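You operate a simulated robot arm through the tools that you are given. There is no shell and no other tool.

The job below is to be done with a simulated robot arm. You get a single attempt, and the scene is never put back.

TASK
Put the sealed white carton on the rollers, give it one label and send it down the lane.
Fine: shut the gate again; the other carton stays where it is, with no label.

The check looks at the end state, three seconds after you hand in, the way a careful person would. Anything else that was tipped, shoved, dropped, spilled or broken makes it a failure.

THE ROBOT
A 7-joint arm with a two-finger parallel gripper, fixed in place. Base frame: the origin is at the foot of the arm, x ahead of it, y to its left, z up; the work surface is at about z = 86. Lengths are in cm, angles in degrees, forces in N, time in s.
With the tool pointing down near the work surface it reaches from about 32 to 74 cm from the base axis. Its first joint turns from -143.0 to 143.0 degrees. Payload 3 kg.
The TCP is the grasp point between the finger pads, 3 cm short of the fingertips. In the tool frame z runs along the fingers and y along their closing line. Largest opening 9.4 cm; finger width 2.8, thickness 1; the body of the gripper, 5 by 9.6 cm, starts 5.5 cm behind the TCP.
Orientation is that of the tool frame in the base frame, as a unit quaternion [x, y, z, w]. With the fingers straight down and closing along the base's y, the tool's x points along the base's -x, its y along +y and its z along -z.

THE INTERFACE
- The arm moves only by the tool arm_command. Its argument "motion" is one flat list of numbers, 6 for each row, row after row: the shift along the tool's x, y, z in cm, then the turn, a rotation vector about the tool's x, y, z in degrees. In form: [tx, ty, tz, rx, ry, rz, tx, ty, tz, rx, ry, rz, ...]. A call has 1 to 20 rows; each row is the pose to reach, as a shift and turn from the pose commanded when the call began, along the tool's axes at that moment. "gripper" is the closure, from 0 (fully open) to 1 (shut), set as the call begins (left out, the last holds). A row lasts 0.2 s, in which the tool goes at most 5 cm and 8.6 degrees; a call with a longer step from one row to the next is refused whole, and so is a gripper value outside its range. A pose out of reach is approached as far as the arm can. The call stops where the force on the tool passes 40 N (or 10 N more than at its start, if that is more) or the arm is blocked; 0.2 s more then pass. The fingers move at their own pace (about 4.5 cm/s each) and stop on an object; they squeeze with about 32 N. The grip force told is the motor's: it shows also when the fingers shut on nothing. Time passes only in rows, and 0.2 s behind the last, so rows that repeat a pose let the fingers close. It gives the time, the measured TCP pose, the force on the tool (base axes), the opening and the grip force at its end, in the units of the frame above (readings bear some noise), with the torque about the TCP (base axes, N m) and any sound that the robot's microphone picked up.
- Cameras (640 x 400 px; columns grow to the right, rows downward): "scene" is fixed at [4.71, 50.51, 170.99]; the picture's right is [-0.19, -0.98, 0.00], its down [-0.62, 0.12, -0.77] and it looks along [0.76, -0.14, -0.63] (base axes); focal length 301 px, centre (320, 200). "wrist" rides on the gripper at [7.6, 1.4, -10.2] in the tool frame; the picture's right is [-0.18, 0.98, 0.00], its down [-0.75, -0.14, -0.64] and it looks along [-0.63, -0.12, 0.77] (tool axes); focal length 243 px, centre (320, 200). There is no depth. A picture from a camera that has moved, and an enlarged one, comes with that camera's place and axes in the base frame and with its lens. The place of the scene camera against the robot may be out by one fixed shift of up to 1.2 cm in any direction.
- grab_frame(camera): a new picture of that camera. The clock stands still meanwhile.
- lift_body(by): slides the trunk up (or, below 0, down) by that many cm; the arm rides with it, the base frame stays. It gives what a move gives, with no picture.
- close_up(camera, box): a new picture of the part [left, top, right, bottom] of that camera's present view, enlarged. The clock stands still meanwhile.
- job_done(): hands the job in; it is judged then, once.

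Places have to be worked out from the pictures, the camera data and where the tool is seen. Open the gripper and draw the arm clear of the work before you hand the job in, unless the task says otherwise.

The tools are called by a JSON object that holds its "fn" and its "kwargs". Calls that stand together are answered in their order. arm_command: Moves the arm, as the interface text tells. Its arguments: {"type":"object","properties":{"motion":{"type":"array"},"gripper":{"type":"number"}},"required":["motion"]} The other tools are called the same way: lift_body (by) slides the trunk up or down; grab_frame (camera) takes a picture; close_up (camera, box) takes an enlarged picture of a part of a camera's view; job_done () hands the job in.

At the start:

```text
clock: 0.0
tool_pos: [49.31, 18.07, 145.54]
tcp_rot: [0.0, 1.0, -0.001, -0.001]
ft_force: [-0.1, 0.3, 0.1]
ft_torque: [0.0, -0.03, 0.02]
finger_gap: 9.39
gripper_force: 0.1
trunk travel left (down, up): [-27.5, 11.5]
```

scene: 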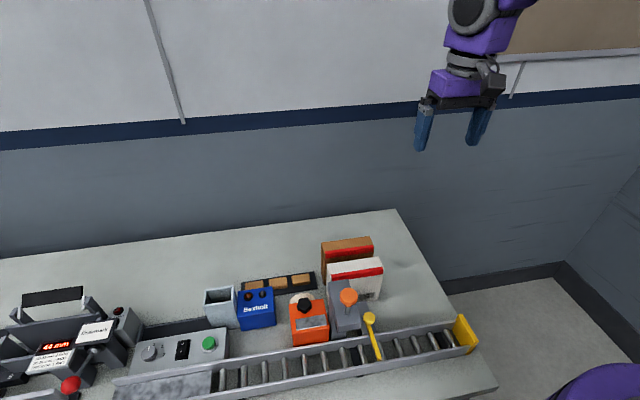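
wrist: 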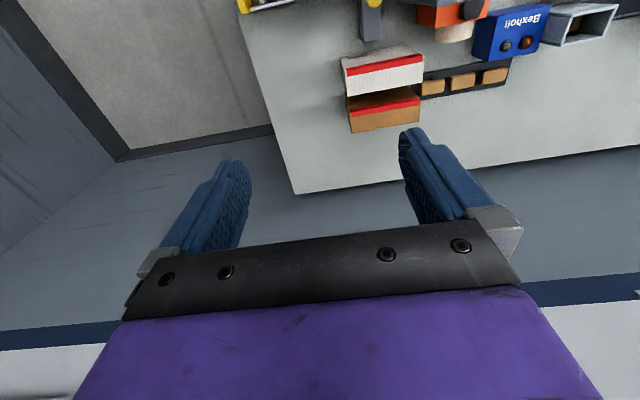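

I start by looking at the scene from both cameras in enlarged form to identify the cartons, the label device, the gate and the lane.

{"fn": "close_up", "kwargs": {"camera": "scene", "box": [200, 220, 500, 400]}}

{"fn": "close_up", "kwargs": {"camera": "scene", "box": [0, 260, 240, 400]}}

{"fn": "close_up", "kwargs": {"camera": "wrist", "box": [230, 0, 640, 200]}}

```text
2.13 times, centred on (350, 310) of scene
camera zoom: at [4.71, 50.51, 170.99], right [-0.19, -0.98, 0.0], down [-0.62, 0.12, -0.77], along [0.76, -0.14, -0.63], focal length 642 px, centre (256, -35)
```

zoom: 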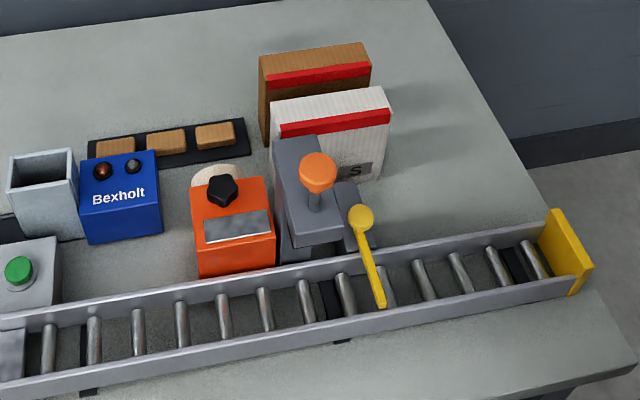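

```text
2.67 times, centred on (120, 330) of scene
camera zoom: at [4.71, 50.51, 170.99], right [-0.19, -0.98, 0.0], down [-0.62, 0.12, -0.77], along [0.76, -0.14, -0.63], focal length 802 px, centre (853, -147)
```

zoom: 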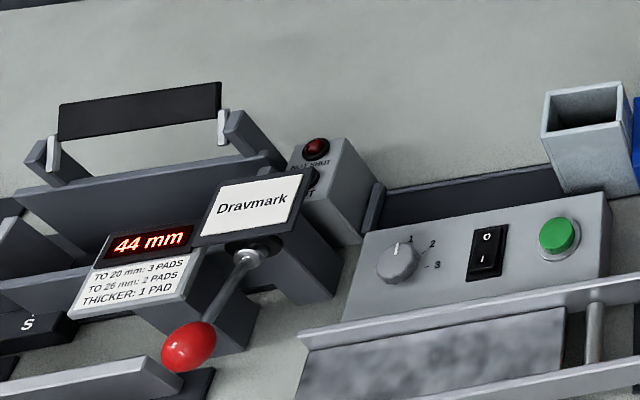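

```text
1.56 times, centred on (435, 100) of wrist
camera zoom: at [41.77, 19.56, 155.85], right [0.18, 0.98, 0.0], down [0.75, -0.14, 0.64], along [0.63, -0.12, -0.77], focal length 379 px, centre (140, 356)
```

zoom: 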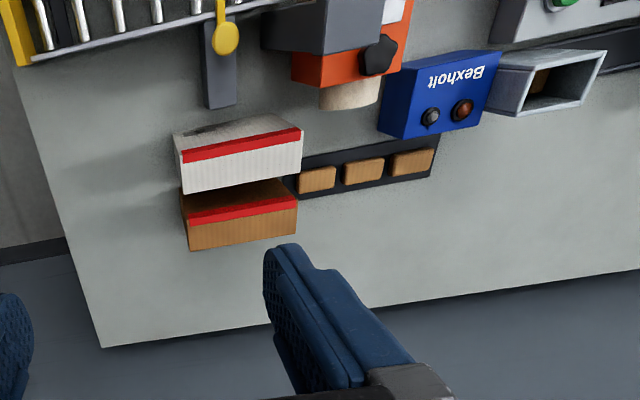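

The cartons stand at about x 50–60, y 25–35 and the gate lever crosses the roller lane near y 30. I move the tool back and to the left, staying high, so the wrist camera can look down on the lane, the labeller and the gate.

{"fn": "arm_command", "kwargs": {"motion": [3, 2.5, 0, 0, 0, 0, 6, 5, 0, 0, 0, 0, 9, 7.5, 0, 0, 0, 0, 12, 10, 0, 0, 0, 0, 15, 12.5, 0, 0, 0, 0, 17, 15, 0, 0, 0, 0, 17, 15, 0, 0, 0, 0], "gripper": 0}}

```text
clock: 1.6
tool_pos: [32.05, 33.1, 145.51]
tcp_rot: [0.0, 1.0, 0.0, -0.001]
ft_force: [-0.6, 0.0, 0.3]
ft_torque: [0.0, 0.02, 0.0]
finger_gap: 9.4
gripper_force: 0.1
trunk travel left (down, up): [-27.5, 11.5]
```

The arm is at (32, 33, 145.5). I take pictures from here.

{"fn": "grab_frame", "kwargs": {"camera": "wrist"}}

{"fn": "grab_frame", "kwargs": {"camera": "scene"}}

```text
taken
camera wrist: at [24.53, 34.68, 155.95], right [0.18, 0.98, 0.0], down [0.75, -0.14, 0.64], along [0.63, -0.12, -0.77], focal length 243 px, centre (320, 200)
```

wrist: 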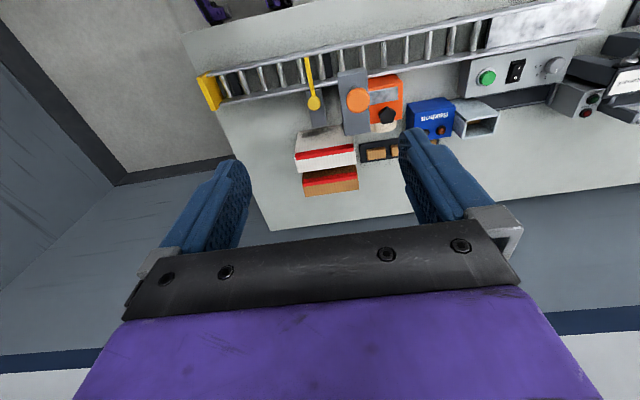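

```text
taken
```

scene: 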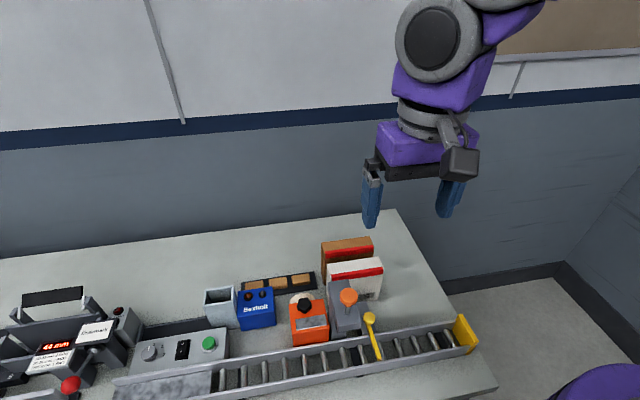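

{"fn": "close_up", "kwargs": {"camera": "wrist", "box": [180, 30, 420, 200]}}

{"fn": "close_up", "kwargs": {"camera": "wrist", "box": [400, 0, 640, 150]}}

{"fn": "close_up", "kwargs": {"camera": "scene", "box": [270, 225, 400, 385]}}

```text
2.35 times, centred on (300, 115) of wrist
camera zoom: at [24.53, 34.68, 155.95], right [0.18, 0.98, 0.0], down [0.75, -0.14, 0.64], along [0.63, -0.12, -0.77], focal length 571 px, centre (367, 400)
```

zoom: 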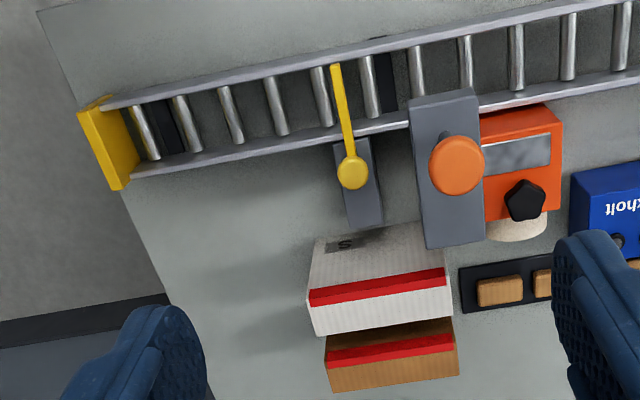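

```text
2.67 times, centred on (520, 75) of wrist
camera zoom: at [24.53, 34.68, 155.95], right [0.18, 0.98, 0.0], down [0.75, -0.14, 0.64], along [0.63, -0.12, -0.77], focal length 647 px, centre (-213, 533)
```

zoom: 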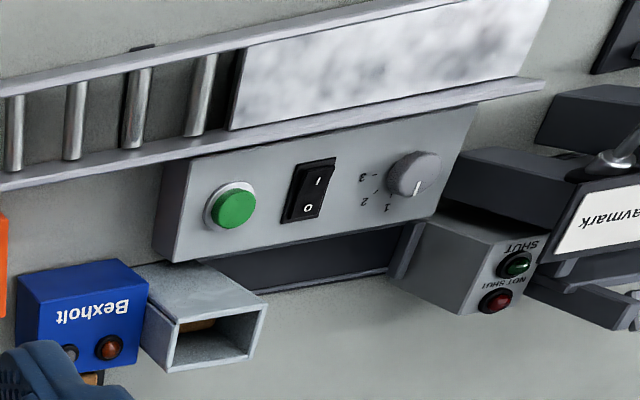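

```text
2.50 times, centred on (335, 305) of scene
camera zoom: at [4.71, 50.51, 170.99], right [-0.19, -0.98, 0.0], down [-0.62, 0.12, -0.77], along [0.76, -0.14, -0.63], focal length 752 px, centre (282, -62)
```

zoom: 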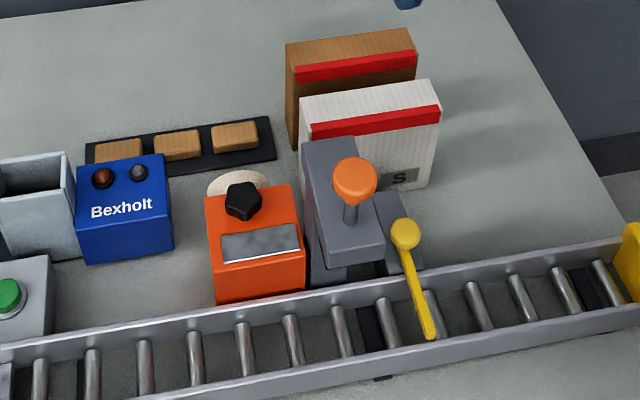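

From both views I triangulate: gate ball ≈ (44, 29.6, 95), gate tip ≈ (34.7, 29.7, 92), orange plunger knob ≈ (37.6, 38.2, 117.6), white carton ≈ x 54–58, y 22–38, top z ≈ 103. I go lower and nearer to inspect the labeller and lane.

{"fn": "arm_command", "kwargs": {"motion": [1.5, 1, 3.5, 0, 0, 0, 3, 2, 7, 0, 0, 0, 4.5, 3, 10.5, 0, 0, 0, 6, 4, 14, 0, 0, 0, 7.5, 5, 17.5, 0, 0, 0, 9, 6, 21, 0, 0, 0, 10.5, 7, 24.5, 0, 0, 0, 10.5, 7, 24.5, 0, 0, 0]}}

{"fn": "grab_frame", "kwargs": {"camera": "wrist"}}

{"fn": "grab_frame", "kwargs": {"camera": "scene"}}

```text
clock: 3.4
tool_pos: [22.02, 39.92, 121.44]
tcp_rot: [0.017, 1.0, 0.016, -0.021]
ft_force: [-0.3, -0.4, 0.1]
ft_torque: [0.0, -0.03, 0.03]
finger_gap: 9.4
gripper_force: 0.0
trunk travel left (down, up): [-27.5, 11.5]
```

```text
taken
camera wrist: at [14.94, 41.48, 132.17], right [0.22, 0.98, 0.02], down [0.77, -0.19, 0.61], along [0.59, -0.12, -0.8], focal length 243 px, centre (320, 200)
```

wrist: 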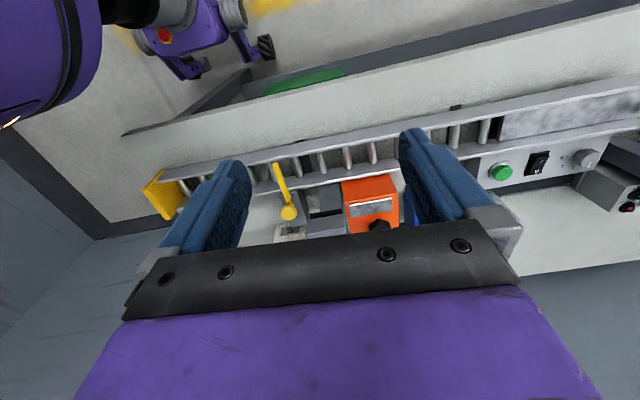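

```text
taken
```

scene: 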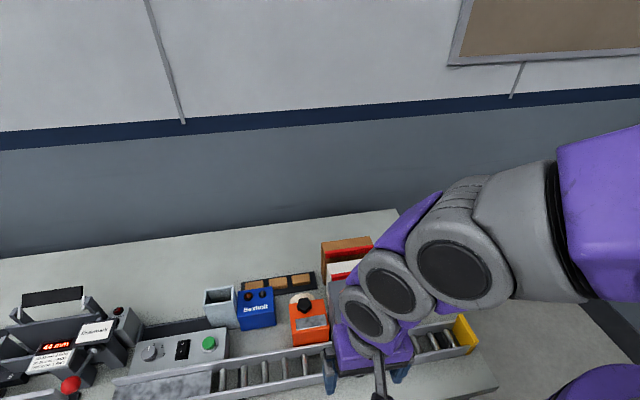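

The gripper hides the labeller from here. I lift away, swing to the downstream (−y) end of the lane and yaw the tool by +90° so that the wrist camera looks up the lane.

{"fn": "arm_command", "kwargs": {"motion": [-1, -1, -4, 0, 0, -8.2, -2, -3, -8, 0, 0, -16.4, -4, -6, -10, 0, 0, -24.6, -6, -10, -10, 0, 0, -32.8, -8, -13.5, -10, 0, 0, -41, -10, -17, -10, 0, 0, -49.2, -12, -20.5, -10, 0, 0, -57.4, -14, -24, -10, 0, 0, -65.6, -16, -27, -10, 0, 0, -73.8, -16, -30, -8, 0, 0, -82, -16, -32, -6, 0, 0, -90, -16, -32, -6, 0, 0, -90]}}

{"fn": "grab_frame", "kwargs": {"camera": "wrist"}}

{"fn": "grab_frame", "kwargs": {"camera": "scene"}}

```text
clock: 6.0
tool_pos: [37.68, 7.78, 127.13]
tcp_rot: [0.709, -0.706, 0.001, -0.001]
ft_force: [-1.0, 0.6, 0.5]
ft_torque: [0.03, -0.02, 0.02]
finger_gap: 9.39
gripper_force: 0.0
trunk travel left (down, up): [-27.5, 11.5]
```

```text
taken
camera wrist: at [36.32, 0.31, 137.45], right [-0.98, 0.18, 0.0], down [0.14, 0.75, 0.64], along [0.12, 0.63, -0.77], focal length 243 px, centre (320, 200)
```

wrist: 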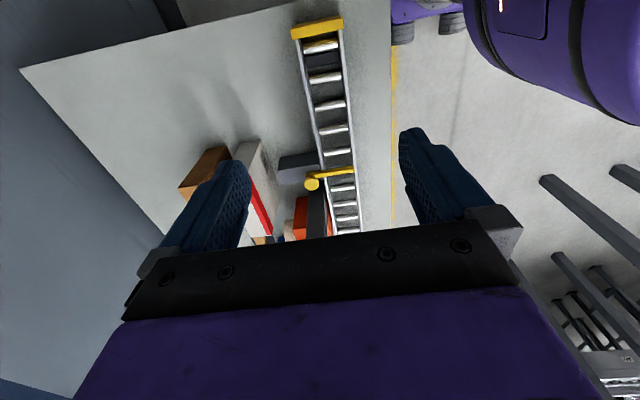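

```text
taken
```

scene: 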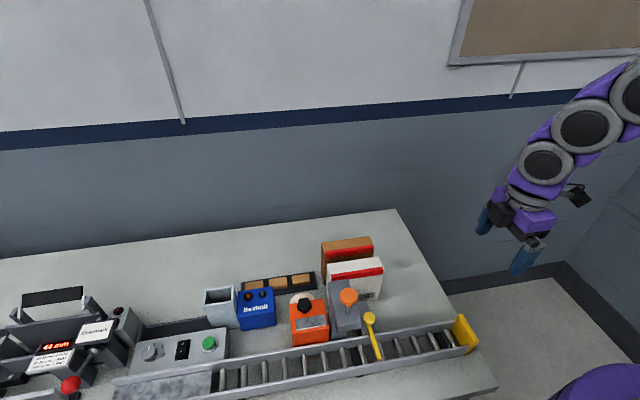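

Yaw works. Now I tilt the tool so that the camera looks nearly level up the lane, to see under the labeller arm.

{"fn": "arm_command", "kwargs": {"motion": [-1.2, 0, 2.2, 0, -7, 0, -2.4, 0, 4.4, 0, -14, 0, -3.6, 0, 6.6, 0, -21, 0, -4.8, 0, 8.8, 0, -28, 0, -6, 0, 11, 0, -35, 0, -6, 0, 11, 0, -35, 0]}}

{"fn": "grab_frame", "kwargs": {"camera": "wrist"}}

{"fn": "close_up", "kwargs": {"camera": "wrist", "box": [240, 80, 400, 230]}}

```text
clock: 7.4
tool_pos: [37.56, 13.78, 116.06]
tcp_rot: [-0.674, 0.674, 0.213, 0.214]
ft_force: [-0.1, -0.6, -0.5]
ft_torque: [-0.01, -0.03, 0.01]
finger_gap: 9.41
gripper_force: 0.1
trunk travel left (down, up): [-27.5, 11.5]
```

```text
taken
camera wrist: at [36.19, 1.84, 120.15], right [-0.98, 0.15, 0.11], down [0.14, 0.25, 0.96], along [0.12, 0.96, -0.26], focal length 243 px, centre (320, 200)
```

wrist: 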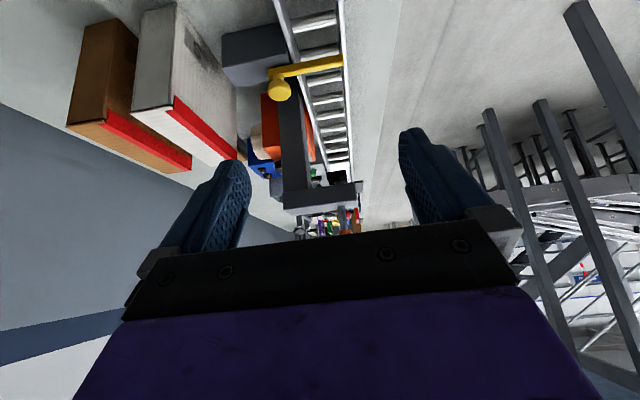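

```text
2.67 times, centred on (320, 155) of wrist
camera zoom: at [36.19, 1.84, 120.15], right [-0.98, 0.15, 0.11], down [0.14, 0.25, 0.96], along [0.12, 0.96, -0.26], focal length 647 px, centre (320, 320)
```

zoom: 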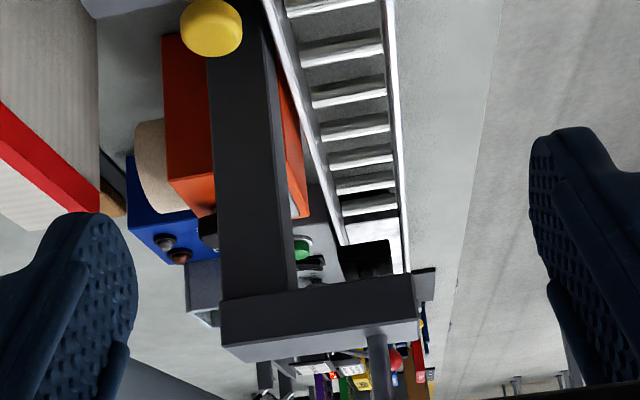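

The gray labeller is a column beside the lane with an arm over it (underside z ≈ 109, top ≈ 112.5) and a plunger rod through it. I go lower with more tilt to see what is beneath the arm and how high the rollers are.

{"fn": "arm_command", "kwargs": {"motion": [2.84, 0, 2.9, 0, -6.7, 0, 5.7, 0, 5.8, 0, -13.4, 0, 8.53, 0, 8.68, 0, -20, 0, 8.53, 0, 8.68, 0, -20, 0]}}

{"fn": "grab_frame", "kwargs": {"camera": "wrist"}}

{"fn": "close_up", "kwargs": {"camera": "wrist", "box": [240, 90, 400, 240]}}

```text
clock: 8.4
tool_pos: [37.46, 11.92, 103.96]
tcp_rot: [0.627, -0.627, -0.327, -0.328]
ft_force: [-0.9, -0.2, 0.0]
ft_torque: [0.05, 0.0, 0.0]
finger_gap: 9.39
gripper_force: 0.0
trunk travel left (down, up): [-27.5, 11.5]
```

```text
taken
camera wrist: at [36.08, -0.59, 103.67], right [-0.98, 0.11, 0.15], down [0.14, -0.09, 0.99], along [0.12, 0.99, 0.08], focal length 243 px, centre (320, 200)
```

wrist: 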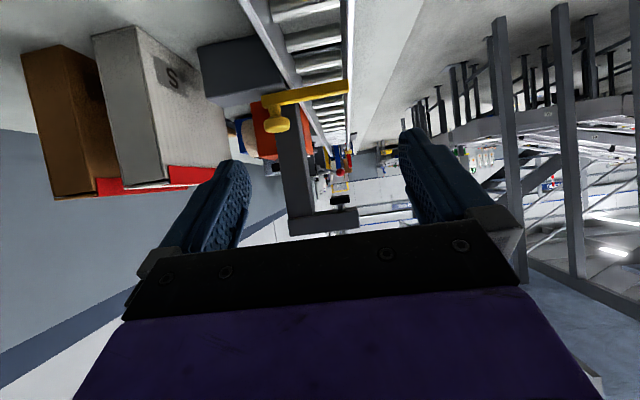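

```text
2.67 times, centred on (320, 165) of wrist
camera zoom: at [36.08, -0.59, 103.67], right [-0.98, 0.11, 0.15], down [0.14, -0.09, 0.99], along [0.12, 0.99, 0.08], focal length 647 px, centre (320, 293)
```

zoom: 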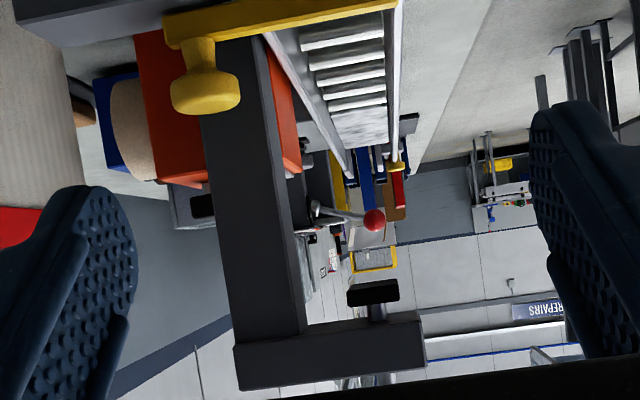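

Under the arm hangs a black pad on the plunger rod at about (37.5, 38, underside z ≈ 106.5). The gate has a knob on top of its +x end and a gray block behind it; I need a closer look at how it moves.

{"fn": "arm_command", "kwargs": {"motion": [-0.4, -1, 0.9, 0, 7.5, 0, -0.8, -2, 1.8, 0, 15, 0, -1.2, -3, 2.7, 0, 22.5, 0, -1.6, -4, 3.6, 0, 30, 0, -2, -5, 4.5, 0, 37.5, 0, -2.51, -6.2, 5.32, 0, 45, 0, -2.51, -6.2, 5.32, 0, 45, 0]}}

{"fn": "grab_frame", "kwargs": {"camera": "wrist"}}

{"fn": "close_up", "kwargs": {"camera": "wrist", "box": [220, 60, 420, 230]}}

```text
clock: 10.0
tool_pos: [43.81, 17.66, 103.09]
tcp_rot: [0.705, -0.704, -0.061, -0.061]
ft_force: [0.5, -0.3, 0.1]
ft_torque: [-0.01, -0.03, 0.0]
finger_gap: 9.4
gripper_force: 0.1
trunk travel left (down, up): [-27.5, 11.5]
```

```text
taken
camera wrist: at [42.46, 8.53, 111.96], right [-0.98, 0.18, 0.03], down [0.14, 0.63, 0.76], along [0.12, 0.75, -0.65], focal length 243 px, centre (320, 200)
```

wrist: 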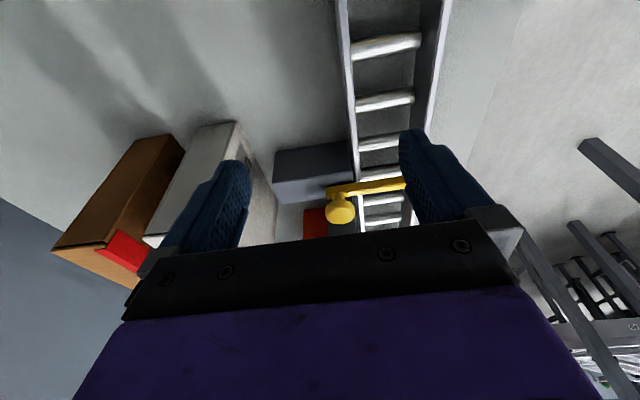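

```text
2.35 times, centred on (320, 145) of wrist
camera zoom: at [42.46, 8.53, 111.96], right [-0.98, 0.18, 0.03], down [0.14, 0.63, 0.76], along [0.12, 0.75, -0.65], focal length 571 px, centre (320, 329)
```

zoom: 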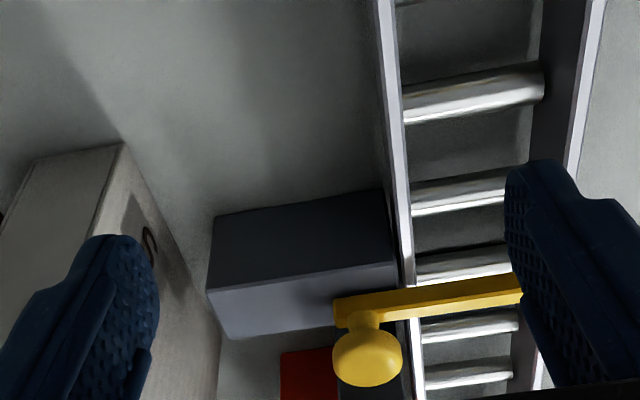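

The gate bar lies across the lane with its knob on its +x end, riding on a gray block that extends in +x — it looks like a sliding bolt. I take more close-ups for exact carton and lane dimensions.

{"fn": "close_up", "kwargs": {"camera": "wrist", "box": [40, 110, 290, 290]}}

{"fn": "close_up", "kwargs": {"camera": "wrist", "box": [260, 130, 420, 240]}}

{"fn": "close_up", "kwargs": {"camera": "scene", "box": [330, 280, 480, 390]}}

```text
2.22 times, centred on (165, 200) of wrist
camera zoom: at [42.46, 8.53, 111.96], right [-0.98, 0.18, 0.03], down [0.14, 0.63, 0.76], along [0.12, 0.75, -0.65], focal length 539 px, centre (664, 200)
```

zoom: 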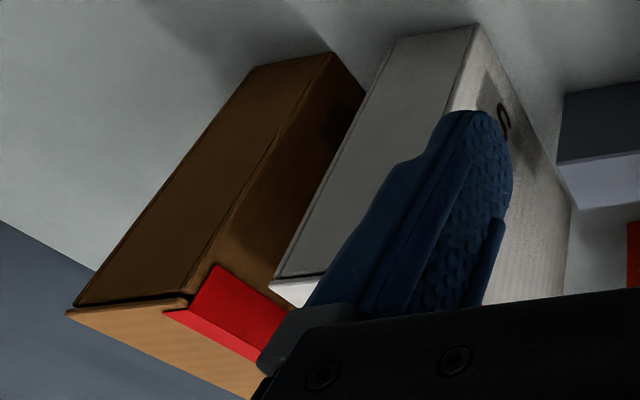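

```text
3.64 times, centred on (340, 185) of wrist
camera zoom: at [42.46, 8.53, 111.96], right [-0.98, 0.18, 0.03], down [0.14, 0.63, 0.76], along [0.12, 0.75, -0.65], focal length 882 px, centre (247, 254)
```

zoom: 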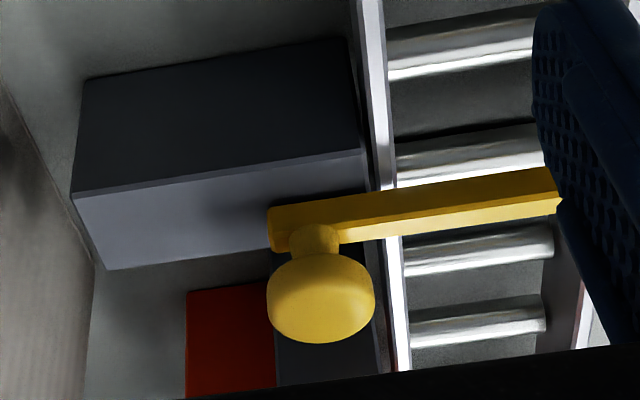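

```text
3.64 times, centred on (405, 335) of scene
camera zoom: at [4.71, 50.51, 170.99], right [-0.19, -0.98, 0.0], down [-0.62, 0.12, -0.77], along [0.76, -0.14, -0.63], focal length 1094 px, centre (11, -291)
```

zoom: 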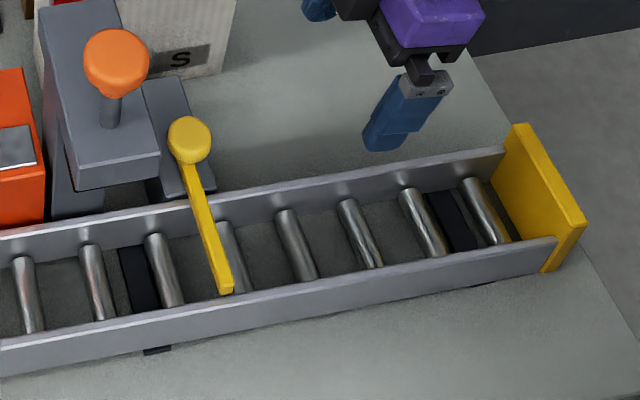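

To get roller height without guessing, I bring the tool vertical over the lane downstream of the gate, close the fingers, and will touch a roller (near y ≈ 17.8) gently in small steps.

{"fn": "arm_command", "kwargs": {"motion": [0, 3.1, 0, 0, 5, 0, 0.1, 6.2, 0, 0, 10, 0, 0.1, 6.2, 0, 0, 10, 0, 0.1, 6.2, 0, 0, 10, 0, 0.1, 6.2, 0, 0, 10, 0], "gripper": 1}}

```text
clock: 11.2
tool_pos: [37.85, 17.46, 102.93]
tcp_rot: [-0.707, 0.707, 0.0, 0.0]
ft_force: [-0.5, 0.5, 0.8]
ft_torque: [-0.01, 0.01, -0.02]
finger_gap: 0.01
gripper_force: 10.8
trunk travel left (down, up): [-27.5, 11.5]
```

Fingers are shut at (37.85, 17.5, 102.9), tool vertical. I descend to TCP z ≈ 95.5 (tips at 92.5).

{"fn": "arm_command", "kwargs": {"motion": [0, 0, 2.5, 0, 0, 0, 0, 0, 5, 0, 0, 0, 0, 0, 7.5, 0, 0, 0, 0, 0, 7.5, 0, 0, 0]}}

{"fn": "close_up", "kwargs": {"camera": "scene", "box": [330, 280, 480, 390]}}

```text
clock: 12.2
tool_pos: [37.72, 17.56, 95.42]
tcp_rot: [0.707, -0.707, 0.0, 0.0]
ft_force: [-0.1, 0.5, 0.3]
ft_torque: [-0.02, 0.0, -0.01]
finger_gap: 0.01
gripper_force: 32.7
trunk travel left (down, up): [-27.5, 11.5]
```

```text
3.64 times, centred on (405, 335) of scene
camera zoom: at [4.71, 50.51, 170.99], right [-0.19, -0.98, 0.0], down [-0.62, 0.12, -0.77], along [0.76, -0.14, -0.63], focal length 1094 px, centre (11, -291)
```

zoom: 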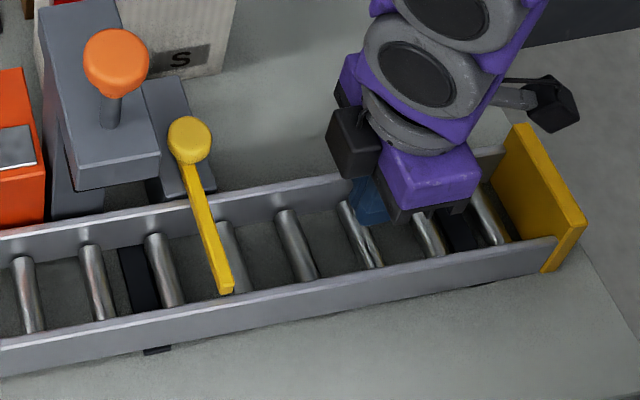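

The tips hang above the roller between the rails. I lower in small steps, watching the force.

{"fn": "arm_command", "kwargs": {"motion": [0, 0, 0.4, 0, 0, 0, 0, 0, 0.8, 0, 0, 0, 0, 0, 0.8, 0, 0, 0]}}

{"fn": "arm_command", "kwargs": {"motion": [0, 0, 0.4, 0, 0, 0, 0, 0, 0.6, 0, 0, 0, 0, 0, 0.6, 0, 0, 0]}}

```text
clock: 13.0
tool_pos: [37.63, 17.52, 94.78]
tcp_rot: [-0.707, 0.707, 0.0, 0.0]
ft_force: [0.0, 0.6, -0.6]
ft_torque: [-0.02, -0.02, 0.01]
finger_gap: 0.02
gripper_force: 32.0
trunk travel left (down, up): [-27.5, 11.5]
```

```text
clock: 13.8
tool_pos: [37.63, 17.56, 94.12]
tcp_rot: [0.707, -0.707, 0.0, 0.0]
ft_force: [-0.3, -0.1, -0.3]
ft_torque: [-0.04, 0.0, 0.02]
finger_gap: 0.0
gripper_force: 31.6
trunk travel left (down, up): [-27.5, 11.5]
```

No contact yet at TCP 94.1 (tips ≈ 91.1). I keep lowering in small steps.

{"fn": "arm_command", "kwargs": {"motion": [0, 0, 0.3, 0, 0, 0, 0, 0, 0.6, 0, 0, 0, 0, 0, 0.6, 0, 0, 0]}}

{"fn": "arm_command", "kwargs": {"motion": [0, 0, 0.3, 0, 0, 0, 0, 0, 0.5, 0, 0, 0, 0, 0, 0.5, 0, 0, 0]}}

```text
clock: 14.6
tool_pos: [37.71, 17.62, 93.5]
tcp_rot: [0.707, -0.707, 0.0, 0.0]
ft_force: [-0.4, -0.6, 0.4]
ft_torque: [-0.02, 0.0, -0.01]
finger_gap: 0.0
gripper_force: 32.0
trunk travel left (down, up): [-27.5, 11.5]
```

```text
clock: 15.4
tool_pos: [37.66, 17.66, 92.98]
tcp_rot: [-0.707, 0.707, 0.0, -0.001]
ft_force: [0.0, 0.4, -0.2]
ft_torque: [-0.01, 0.01, -0.01]
finger_gap: 0.0
gripper_force: 32.8
trunk travel left (down, up): [-27.5, 11.5]
```

Tips at ≈ 90.0 with still no contact. I continue.

{"fn": "arm_command", "kwargs": {"motion": [0, 0, 0.3, 0, 0, 0, 0, 0, 0.5, 0, 0, 0, 0, 0, 0.5, 0, 0, 0]}}

{"fn": "close_up", "kwargs": {"camera": "scene", "box": [370, 310, 450, 370]}}

```text
clock: 16.2
tool_pos: [37.79, 17.68, 92.57]
tcp_rot: [0.708, -0.707, 0.0, -0.001]
ft_force: [-0.1, 0.7, 0.7]
ft_torque: [-0.02, -0.01, 0.0]
finger_gap: 0.0
gripper_force: 32.0
trunk travel left (down, up): [-27.5, 11.5]
```

```text
6.67 times, centred on (410, 340) of scene
camera zoom: at [4.71, 50.51, 170.99], right [-0.19, -0.98, 0.0], down [-0.62, 0.12, -0.77], along [0.76, -0.14, -0.63], focal length 2005 px, centre (-280, -733)
```

zoom: 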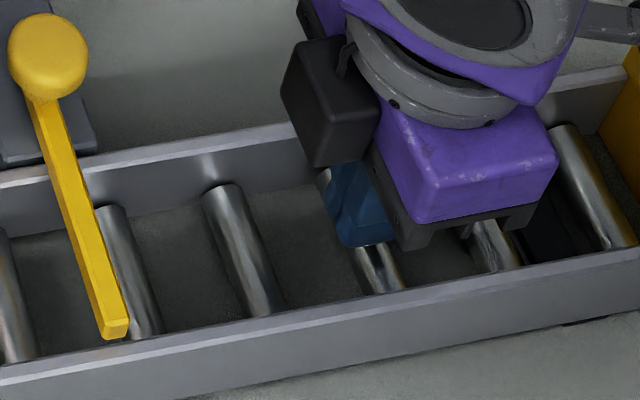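

Tips at ≈ 89.6, close to the roller. Lowering further in small steps.

{"fn": "arm_command", "kwargs": {"motion": [0, 0, 0.2, 0, 0, 0, 0, 0, 0.4, 0, 0, 0, 0, 0, 0.4, 0, 0, 0]}}

{"fn": "arm_command", "kwargs": {"motion": [0, 0, 0.2, 0, 0, 0, 0, 0, 0.4, 0, 0, 0, 0, 0, 0.4, 0, 0, 0]}}

```text
clock: 17.0
tool_pos: [37.69, 17.66, 92.2]
tcp_rot: [-0.707, 0.707, 0.0, 0.0]
ft_force: [0.3, 0.8, 0.5]
ft_torque: [-0.01, -0.01, -0.04]
finger_gap: 0.0
gripper_force: 31.5
trunk travel left (down, up): [-27.5, 11.5]
```

```text
clock: 17.8
tool_pos: [37.73, 17.67, 91.72]
tcp_rot: [-0.707, 0.707, 0.0, 0.001]
ft_force: [-0.4, -0.4, 0.8]
ft_torque: [0.01, -0.03, 0.0]
finger_gap: 0.01
gripper_force: 31.8
trunk travel left (down, up): [-27.5, 11.5]
```

Tips at ≈ 88.7, no contact yet. Continue.

{"fn": "arm_command", "kwargs": {"motion": [0, 0, 0.2, 0, 0, 0, 0, 0, 0.4, 0, 0, 0, 0, 0, 0.4, 0, 0, 0]}}

{"fn": "close_up", "kwargs": {"camera": "scene", "box": [370, 310, 450, 370]}}

{"fn": "close_up", "kwargs": {"camera": "wrist", "box": [240, 80, 440, 220]}}

```text
clock: 18.5
tool_pos: [37.64, 17.43, 91.54]
tcp_rot: [0.707, -0.707, 0.0, -0.003]
ft_force: [-8.7, 0.0, 25.7]
ft_torque: [-0.14, 0.3, 0.11]
finger_gap: 0.0
gripper_force: 32.2
trunk travel left (down, up): [-27.5, 11.5]
stopped in row 3: the force on the tool passed its limit at 43 N (the readings are from after the stop); the commanded pose is now the measured one
```

```text
6.67 times, centred on (410, 340) of scene
camera zoom: at [4.71, 50.51, 170.99], right [-0.19, -0.98, 0.0], down [-0.62, 0.12, -0.77], along [0.76, -0.14, -0.63], focal length 2005 px, centre (-280, -733)
```

zoom: 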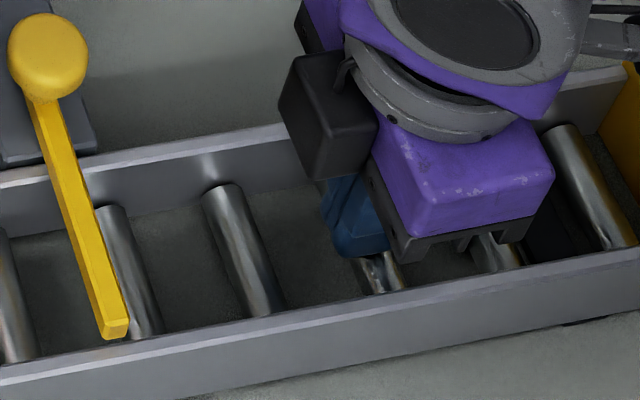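

```text
2.86 times, centred on (340, 150) of wrist
camera zoom: at [36.23, 10.0, 101.9], right [-0.98, 0.18, -0.01], down [0.14, 0.75, 0.65], along [0.12, 0.63, -0.76], focal length 693 px, centre (263, 343)
```

zoom: 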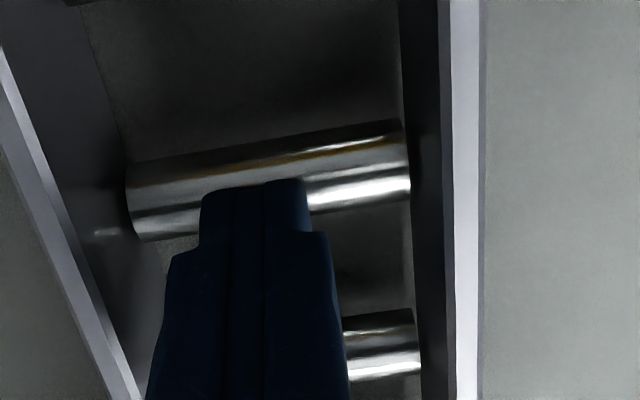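

Contact at TCP z ≈ 91.55, so the roller tops are at about z = 88.5; the lane's inside is x ≈ 34.3–40.8. A carton ~16.8 tall would reach ≈ 105.3, just under the pad (106.5). Now I lift off, open the fingers part-way and look at the cartons from nearby.

{"fn": "arm_command", "kwargs": {"motion": [0, 0, -4, 0, 0, 0, 0, 0, -8.5, 0, 0, 0, 0, -2, -12.5, 0, 0, 0, 0, -5, -16, 0, 0, 0, 0, -8.5, -19, 0, 0, 0, 0, -12, -22, 0, 0, 0, -0.6, -15, -24, 0, 0, 0, -1.2, -16.8, -24.5, 0, 0, 0, -1.2, -16.8, -24.5, 0, 0, 0], "gripper": 0.2}}

{"fn": "grab_frame", "kwargs": {"camera": "wrist"}}

{"fn": "close_up", "kwargs": {"camera": "wrist", "box": [210, 60, 430, 230]}}

{"fn": "grab_frame", "kwargs": {"camera": "scene"}}

```text
clock: 20.5
tool_pos: [54.62, 18.82, 115.78]
tcp_rot: [-0.707, 0.707, 0.0, 0.002]
ft_force: [-0.8, 0.8, 0.1]
ft_torque: [0.02, 0.0, -0.01]
finger_gap: 7.53
gripper_force: 0.1
trunk travel left (down, up): [-27.5, 11.5]
```

```text
taken
camera wrist: at [53.32, 11.13, 126.17], right [-0.98, 0.18, 0.0], down [0.14, 0.75, 0.64], along [0.12, 0.63, -0.77], focal length 243 px, centre (320, 200)
```

wrist: 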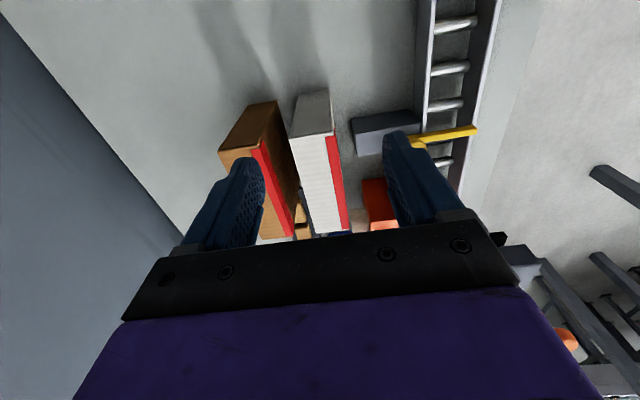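

```text
2.35 times, centred on (320, 145) of wrist
camera zoom: at [53.32, 11.13, 126.17], right [-0.98, 0.18, 0.0], down [0.14, 0.75, 0.64], along [0.12, 0.63, -0.77], focal length 571 px, centre (320, 329)
```

zoom: 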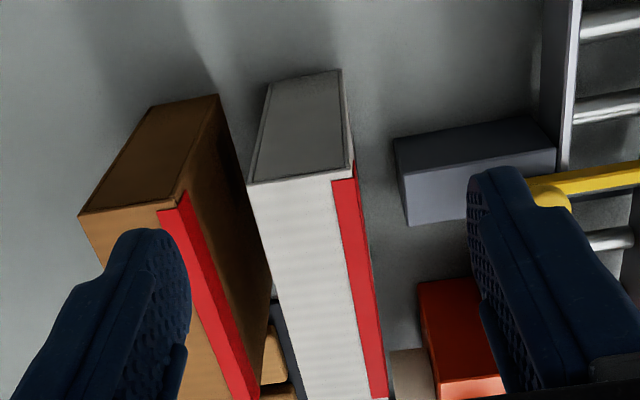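

```text
taken
```

scene: 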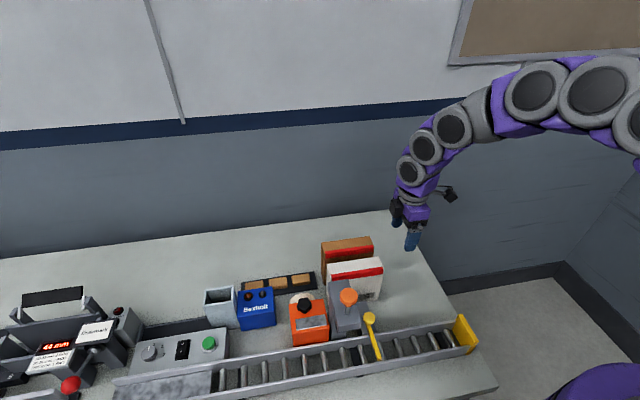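

I take sharper close-ups of the white carton's corners for exact width, height and position.

{"fn": "close_up", "kwargs": {"camera": "wrist", "box": [280, 80, 360, 150]}}

{"fn": "close_up", "kwargs": {"camera": "wrist", "box": [280, 180, 400, 240]}}

{"fn": "close_up", "kwargs": {"camera": "scene", "box": [310, 225, 400, 315]}}

```text
5.71 times, centred on (320, 115) of wrist
camera zoom: at [53.32, 11.13, 126.17], right [-0.98, 0.18, 0.0], down [0.14, 0.75, 0.64], along [0.12, 0.63, -0.77], focal length 1386 px, centre (320, 686)
```

zoom: 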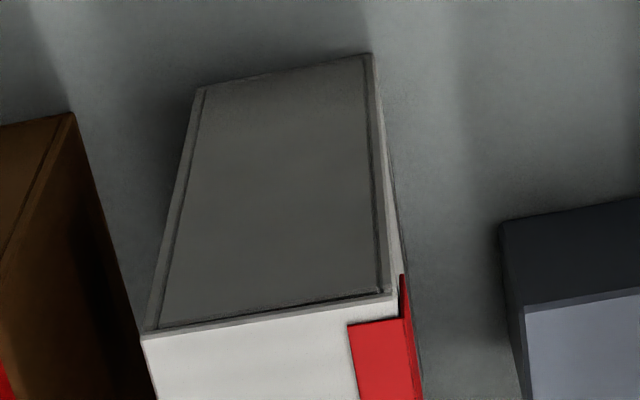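

```text
5.33 times, centred on (340, 210) of wrist
camera zoom: at [53.32, 11.13, 126.17], right [-0.98, 0.18, 0.0], down [0.14, 0.75, 0.64], along [0.12, 0.63, -0.77], focal length 1294 px, centre (213, 147)
```

zoom: 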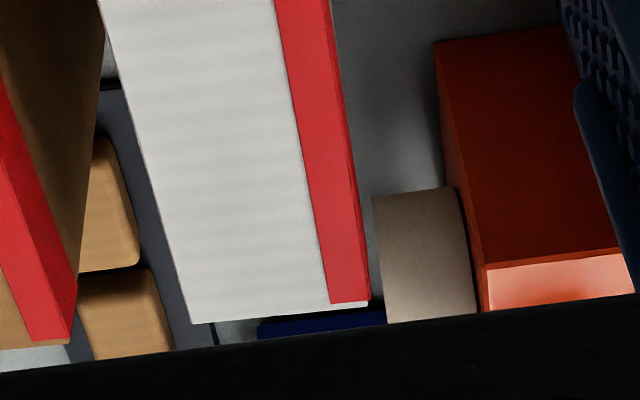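

```text
4.44 times, centred on (355, 270) of scene
camera zoom: at [4.71, 50.51, 170.99], right [-0.19, -0.98, 0.0], down [-0.62, 0.12, -0.77], along [0.76, -0.14, -0.63], focal length 1337 px, centre (164, -111)
```

zoom: 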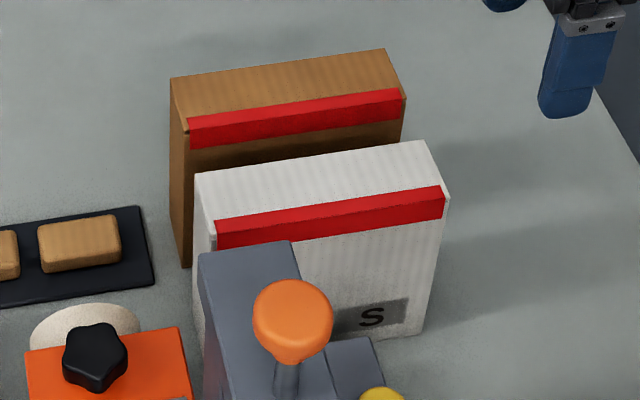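

White carton: x 53.9–58.9, y 22.4–37.8, z 86–101.4; the brown one starts at x ≈ 62.4, so there is a 3.5 cm gap for a finger. For setting down and pushing near the labeller I want the camera on the +y side, so I yaw the tool by 180° (to −90°) here, high above everything.

{"fn": "arm_command", "kwargs": {"motion": [0, 0, -1, 0, 0, 8.2, 0, 0, -2, 0, 0, 16.4, 0, 0, -3, 0, 0, 24.6, 0, 0, -4, 0, 0, 32.8, 0, 0, -5, 0, 0, 41, 0, 0, -6, 0, 0, 49.2, 0, 0, -6, 0, 0, 57.4, 0, 0, -6, 0, 0, 65.6, 0, 0, -6, 0, 0, 73.8, 0, 0, -6, 0, 0, 82, 0, 0, -6, 0, 0, 90]}}

{"fn": "arm_command", "kwargs": {"motion": [0, 0, 0, 0, 0, 8.2, 0, 0, 0, 0, 0, 16.4, 0, 0, 0, 0, 0, 24.6, 0, 0, 0, 0, 0, 32.8, 0, 0, 0, 0, 0, 41, 0, 0, 0, 0, 0, 49.2, 0, 0, 0, 0, 0, 57.4, 0, 0, 0, 0, 0, 65.6, 0, 0, 0, 0, 0, 73.8, 0, 0, 0, 0, 0, 82, 0, 0, 0, 0, 0, 90, 0, 0, 0, 0, 0, 90]}}

```text
clock: 22.9
tool_pos: [54.6, 18.6, 121.8]
tcp_rot: [0.002, 1.0, 0.001, 0.002]
ft_force: [-0.6, 0.7, 0.1]
ft_torque: [0.03, -0.03, 0.01]
finger_gap: 7.52
gripper_force: 0.1
trunk travel left (down, up): [-27.5, 11.5]
```

```text
clock: 25.5
tool_pos: [54.44, 18.56, 121.94]
tcp_rot: [0.707, 0.707, 0.002, 0.001]
ft_force: [0.5, -1.1, -0.1]
ft_torque: [0.02, 0.03, 0.0]
finger_gap: 7.54
gripper_force: 0.1
trunk travel left (down, up): [-27.5, 11.5]
```

The −90° yaw works. I move above the white carton at (56.4, 30.1, 110) and check alignment.

{"fn": "arm_command", "kwargs": {"motion": [3, 0.5, 2, 0, 0, 0, 6, 1, 5, 0, 0, 0, 9, 1.5, 8, 0, 0, 0, 11.5, 1.96, 12, 0, 0, 0, 11.5, 1.96, 12, 0, 0, 0]}}

{"fn": "grab_frame", "kwargs": {"camera": "wrist"}}

{"fn": "close_up", "kwargs": {"camera": "scene", "box": [290, 180, 430, 310]}}

```text
clock: 26.7
tool_pos: [56.51, 30.38, 109.99]
tcp_rot: [0.707, 0.707, 0.003, 0.001]
ft_force: [-1.0, -0.3, 0.2]
ft_torque: [-0.01, -0.02, 0.0]
finger_gap: 7.54
gripper_force: 0.0
trunk travel left (down, up): [-27.5, 11.5]
```

```text
taken
camera wrist: at [57.93, 38.05, 120.39], right [0.98, -0.18, 0.0], down [-0.14, -0.76, 0.64], along [-0.11, -0.63, -0.77], focal length 243 px, centre (320, 200)
```

wrist: 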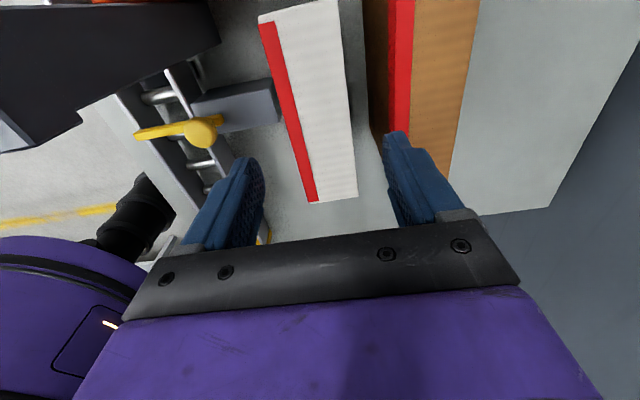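

```text
3.08 times, centred on (360, 245) of scene
camera zoom: at [4.71, 50.51, 170.99], right [-0.19, -0.98, 0.0], down [-0.62, 0.12, -0.77], along [0.76, -0.14, -0.63], focal length 926 px, centre (197, 62)
```

zoom: 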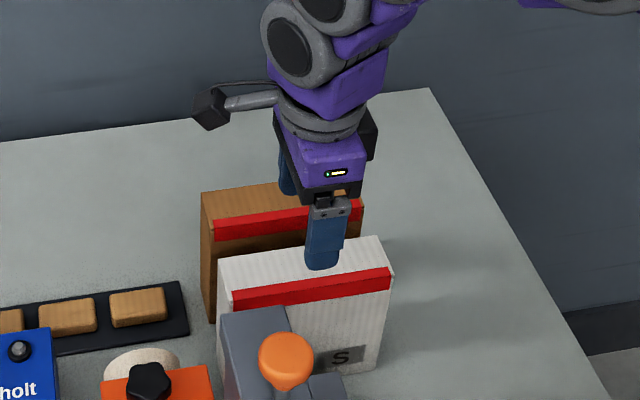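

The carton edges read x 53.95–58.8 again; the tool is centred at 56.4 with the fingers straddling it. I descend to TCP z = 99.

{"fn": "arm_command", "kwargs": {"motion": [0, 0, 3, 0, 0, 0, 0, 0, 6, 0, 0, 0, 0, 0, 8, 0, 0, 0, 0, 0, 9.5, 0, 0, 0, 0, 0, 11, 0, 0, 0, 0, 0, 11, 0, 0, 0]}}

{"fn": "close_up", "kwargs": {"camera": "wrist", "box": [200, 60, 480, 240]}}

{"fn": "close_up", "kwargs": {"camera": "scene", "box": [290, 200, 430, 330]}}

```text
clock: 28.1
tool_pos: [56.48, 30.36, 98.94]
tcp_rot: [0.707, 0.707, 0.002, 0.001]
ft_force: [0.5, -0.2, 0.0]
ft_torque: [-0.03, 0.01, -0.01]
finger_gap: 7.52
gripper_force: 0.0
trunk travel left (down, up): [-27.5, 11.5]
```

```text
2.22 times, centred on (340, 150) of wrist
camera zoom: at [57.92, 37.95, 109.36], right [0.98, -0.18, 0.0], down [-0.14, -0.75, 0.64], along [-0.12, -0.63, -0.77], focal length 539 px, centre (276, 311)
```

zoom: 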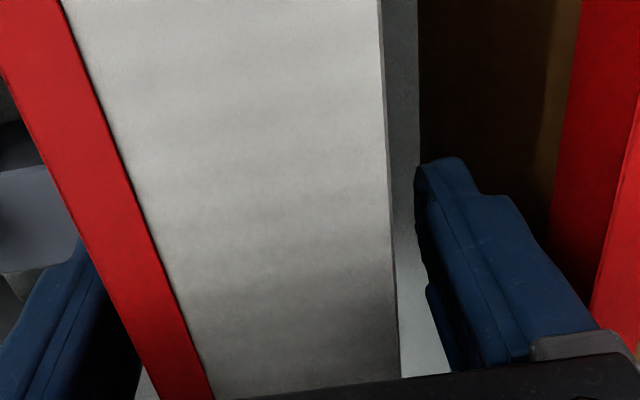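

```text
3.08 times, centred on (360, 265) of scene
camera zoom: at [4.71, 50.51, 170.99], right [-0.19, -0.98, 0.0], down [-0.62, 0.12, -0.77], along [0.76, -0.14, -0.63], focal length 926 px, centre (197, 0)
```

zoom: 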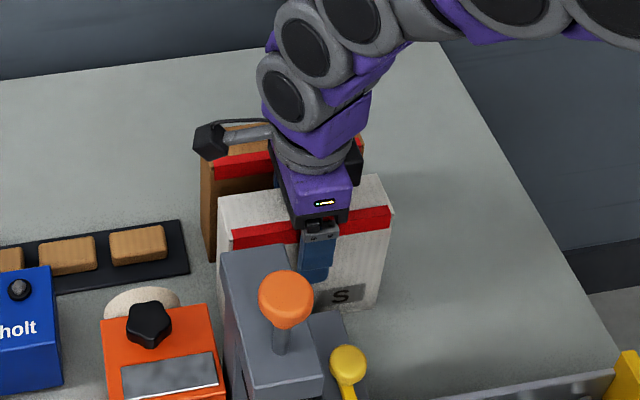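

Both fingers are beside the carton without contact. I close the gripper.

{"fn": "arm_command", "kwargs": {"motion": [0, 0, 0, 0, 0, 0, 0, 0, 0, 0, 0, 0, 0, 0, 0, 0, 0, 0, 0, 0, 0, 0, 0, 0], "gripper": 1}}

```text
clock: 29.1
tool_pos: [56.56, 30.23, 98.9]
tcp_rot: [0.707, 0.708, 0.002, 0.0]
ft_force: [-0.5, 0.2, -0.7]
ft_torque: [0.02, 0.02, 0.03]
finger_gap: 5.4
gripper_force: 31.4
trunk travel left (down, up): [-27.5, 11.5]
```

The fingers hold at 5.4 cm with 31 N. I lift gently by 2 cm and check for slip.

{"fn": "arm_command", "kwargs": {"motion": [0, 0, -0.5, 0, 0, 0, 0, 0, -1, 0, 0, 0, 0, 0, -1.5, 0, 0, 0, 0, 0, -2, 0, 0, 0, 0, 0, -2, 0, 0, 0]}}

{"fn": "close_up", "kwargs": {"camera": "scene", "box": [290, 200, 430, 330]}}

```text
clock: 30.3
tool_pos: [56.65, 30.24, 100.99]
tcp_rot: [0.707, 0.707, 0.001, 0.0]
ft_force: [-0.2, -0.1, -1.2]
ft_torque: [0.01, -0.01, -0.01]
finger_gap: 5.38
gripper_force: 31.7
trunk travel left (down, up): [-27.5, 11.5]
```

```text
3.08 times, centred on (360, 265) of scene
camera zoom: at [4.71, 50.51, 170.99], right [-0.19, -0.98, 0.0], down [-0.62, 0.12, -0.77], along [0.76, -0.14, -0.63], focal length 926 px, centre (197, 0)
```

zoom: 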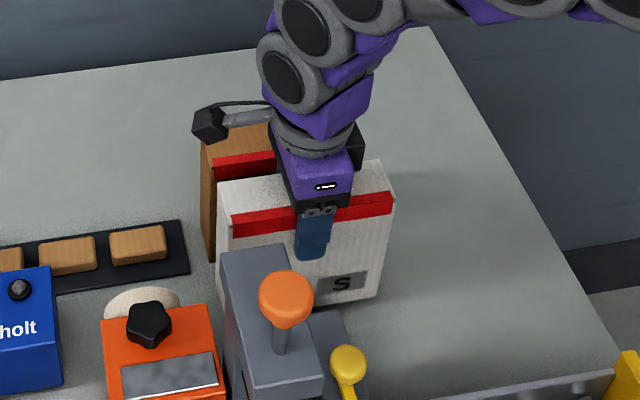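

The carton is light (about 1 N) and hangs firmly and level. I raise it to TCP z ≈ 134 so its bottom clears the labeller knob before I cross over.

{"fn": "arm_command", "kwargs": {"motion": [0, 0, -2.5, 0, 0, 0, 0, 0, -6, 0, 0, 0, 0, 0, -9.5, 0, 0, 0, 0, 0, -13, 0, 0, 0, 0, 0, -16.5, 0, 0, 0, 0, 0, -20, 0, 0, 0, 0, 0, -23.5, 0, 0, 0, 0, 0, -27, 0, 0, 0, 0, 0, -30.5, 0, 0, 0, 0, 0, -33, 0, 0, 0, 0, 0, -33, 0, 0, 0]}}

```text
clock: 32.7
tool_pos: [56.62, 30.3, 133.84]
tcp_rot: [0.707, 0.707, 0.002, 0.001]
ft_force: [0.2, 0.2, -0.9]
ft_torque: [0.03, 0.04, 0.03]
finger_gap: 5.4
gripper_force: 31.6
trunk travel left (down, up): [-27.5, 11.5]
```

Now the diagonal crossing to (37.5, 54) at this height.

{"fn": "arm_command", "kwargs": {"motion": [2, -1.6, 0, 0, 0, 0, 4.7, -3.7, 0, 0, 0, 0, 7.4, -5.8, 0, 0, 0, 0, 10.1, -8, 0, 0, 0, 0, 12.8, -10.1, 0, 0, 0, 0, 15.5, -12.3, 0, 0, 0, 0, 18.2, -14.4, 0, 0, 0, 0, 20.9, -16.5, 0, 0, 0, 0, 22.9, -18.1, 0, 0, 0, 0, 23.87, -18.9, 0, 0, 0, 0, 23.87, -18.9, 0, 0, 0, 0]}}

{"fn": "grab_frame", "kwargs": {"camera": "wrist"}}

{"fn": "grab_frame", "kwargs": {"camera": "scene"}}

```text
clock: 35.1
tool_pos: [37.53, 54.11, 133.96]
tcp_rot: [0.708, 0.707, 0.001, 0.001]
ft_force: [0.1, -0.6, -1.1]
ft_torque: [-0.01, -0.01, 0.01]
finger_gap: 5.37
gripper_force: 32.3
trunk travel left (down, up): [-27.5, 11.5]
```

```text
taken
camera wrist: at [38.95, 61.79, 144.37], right [0.98, -0.18, 0.0], down [-0.14, -0.75, 0.64], along [-0.12, -0.63, -0.77], focal length 243 px, centre (320, 200)
```

wrist: 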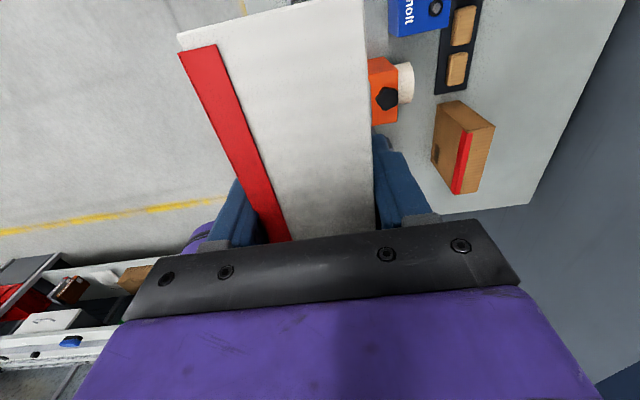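

```text
taken
```

scene: 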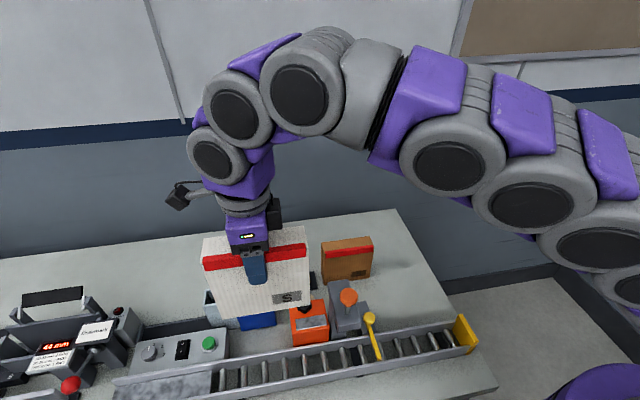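

The carton hangs over the lane upstream of the labeller, and nothing else was touched. I zoom on the lane below to find the rail positions here versus further downstream.

{"fn": "close_up", "kwargs": {"camera": "scene", "box": [200, 325, 320, 400]}}

{"fn": "close_up", "kwargs": {"camera": "scene", "box": [360, 310, 480, 385]}}

```text
5.33 times, centred on (260, 362) of scene
camera zoom: at [4.71, 50.51, 170.99], right [-0.19, -0.98, 0.0], down [-0.62, 0.12, -0.77], along [0.76, -0.14, -0.63], focal length 1604 px, centre (640, -667)
```

zoom: 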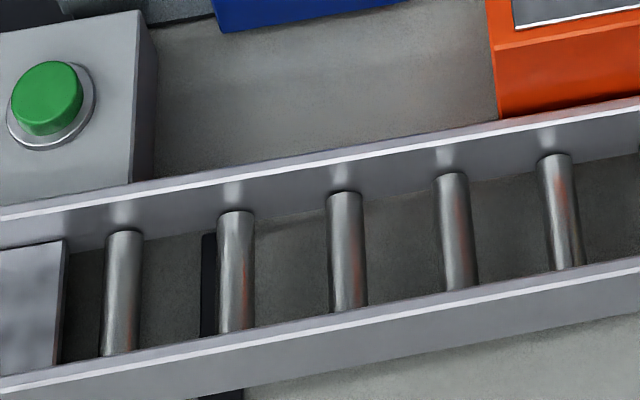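

```text
5.33 times, centred on (420, 348) of scene
camera zoom: at [4.71, 50.51, 170.99], right [-0.19, -0.98, 0.0], down [-0.62, 0.12, -0.77], along [0.76, -0.14, -0.63], focal length 1604 px, centre (-213, -587)
```

zoom: 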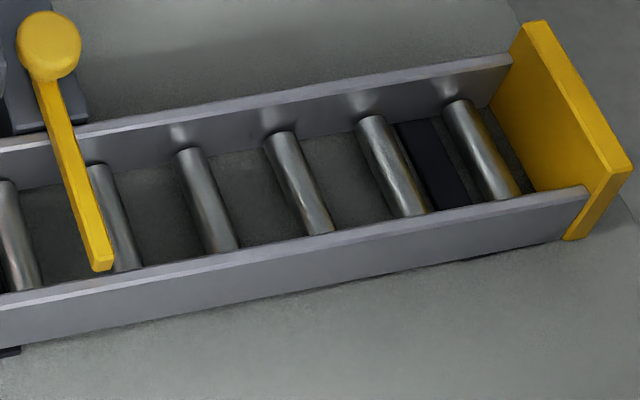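

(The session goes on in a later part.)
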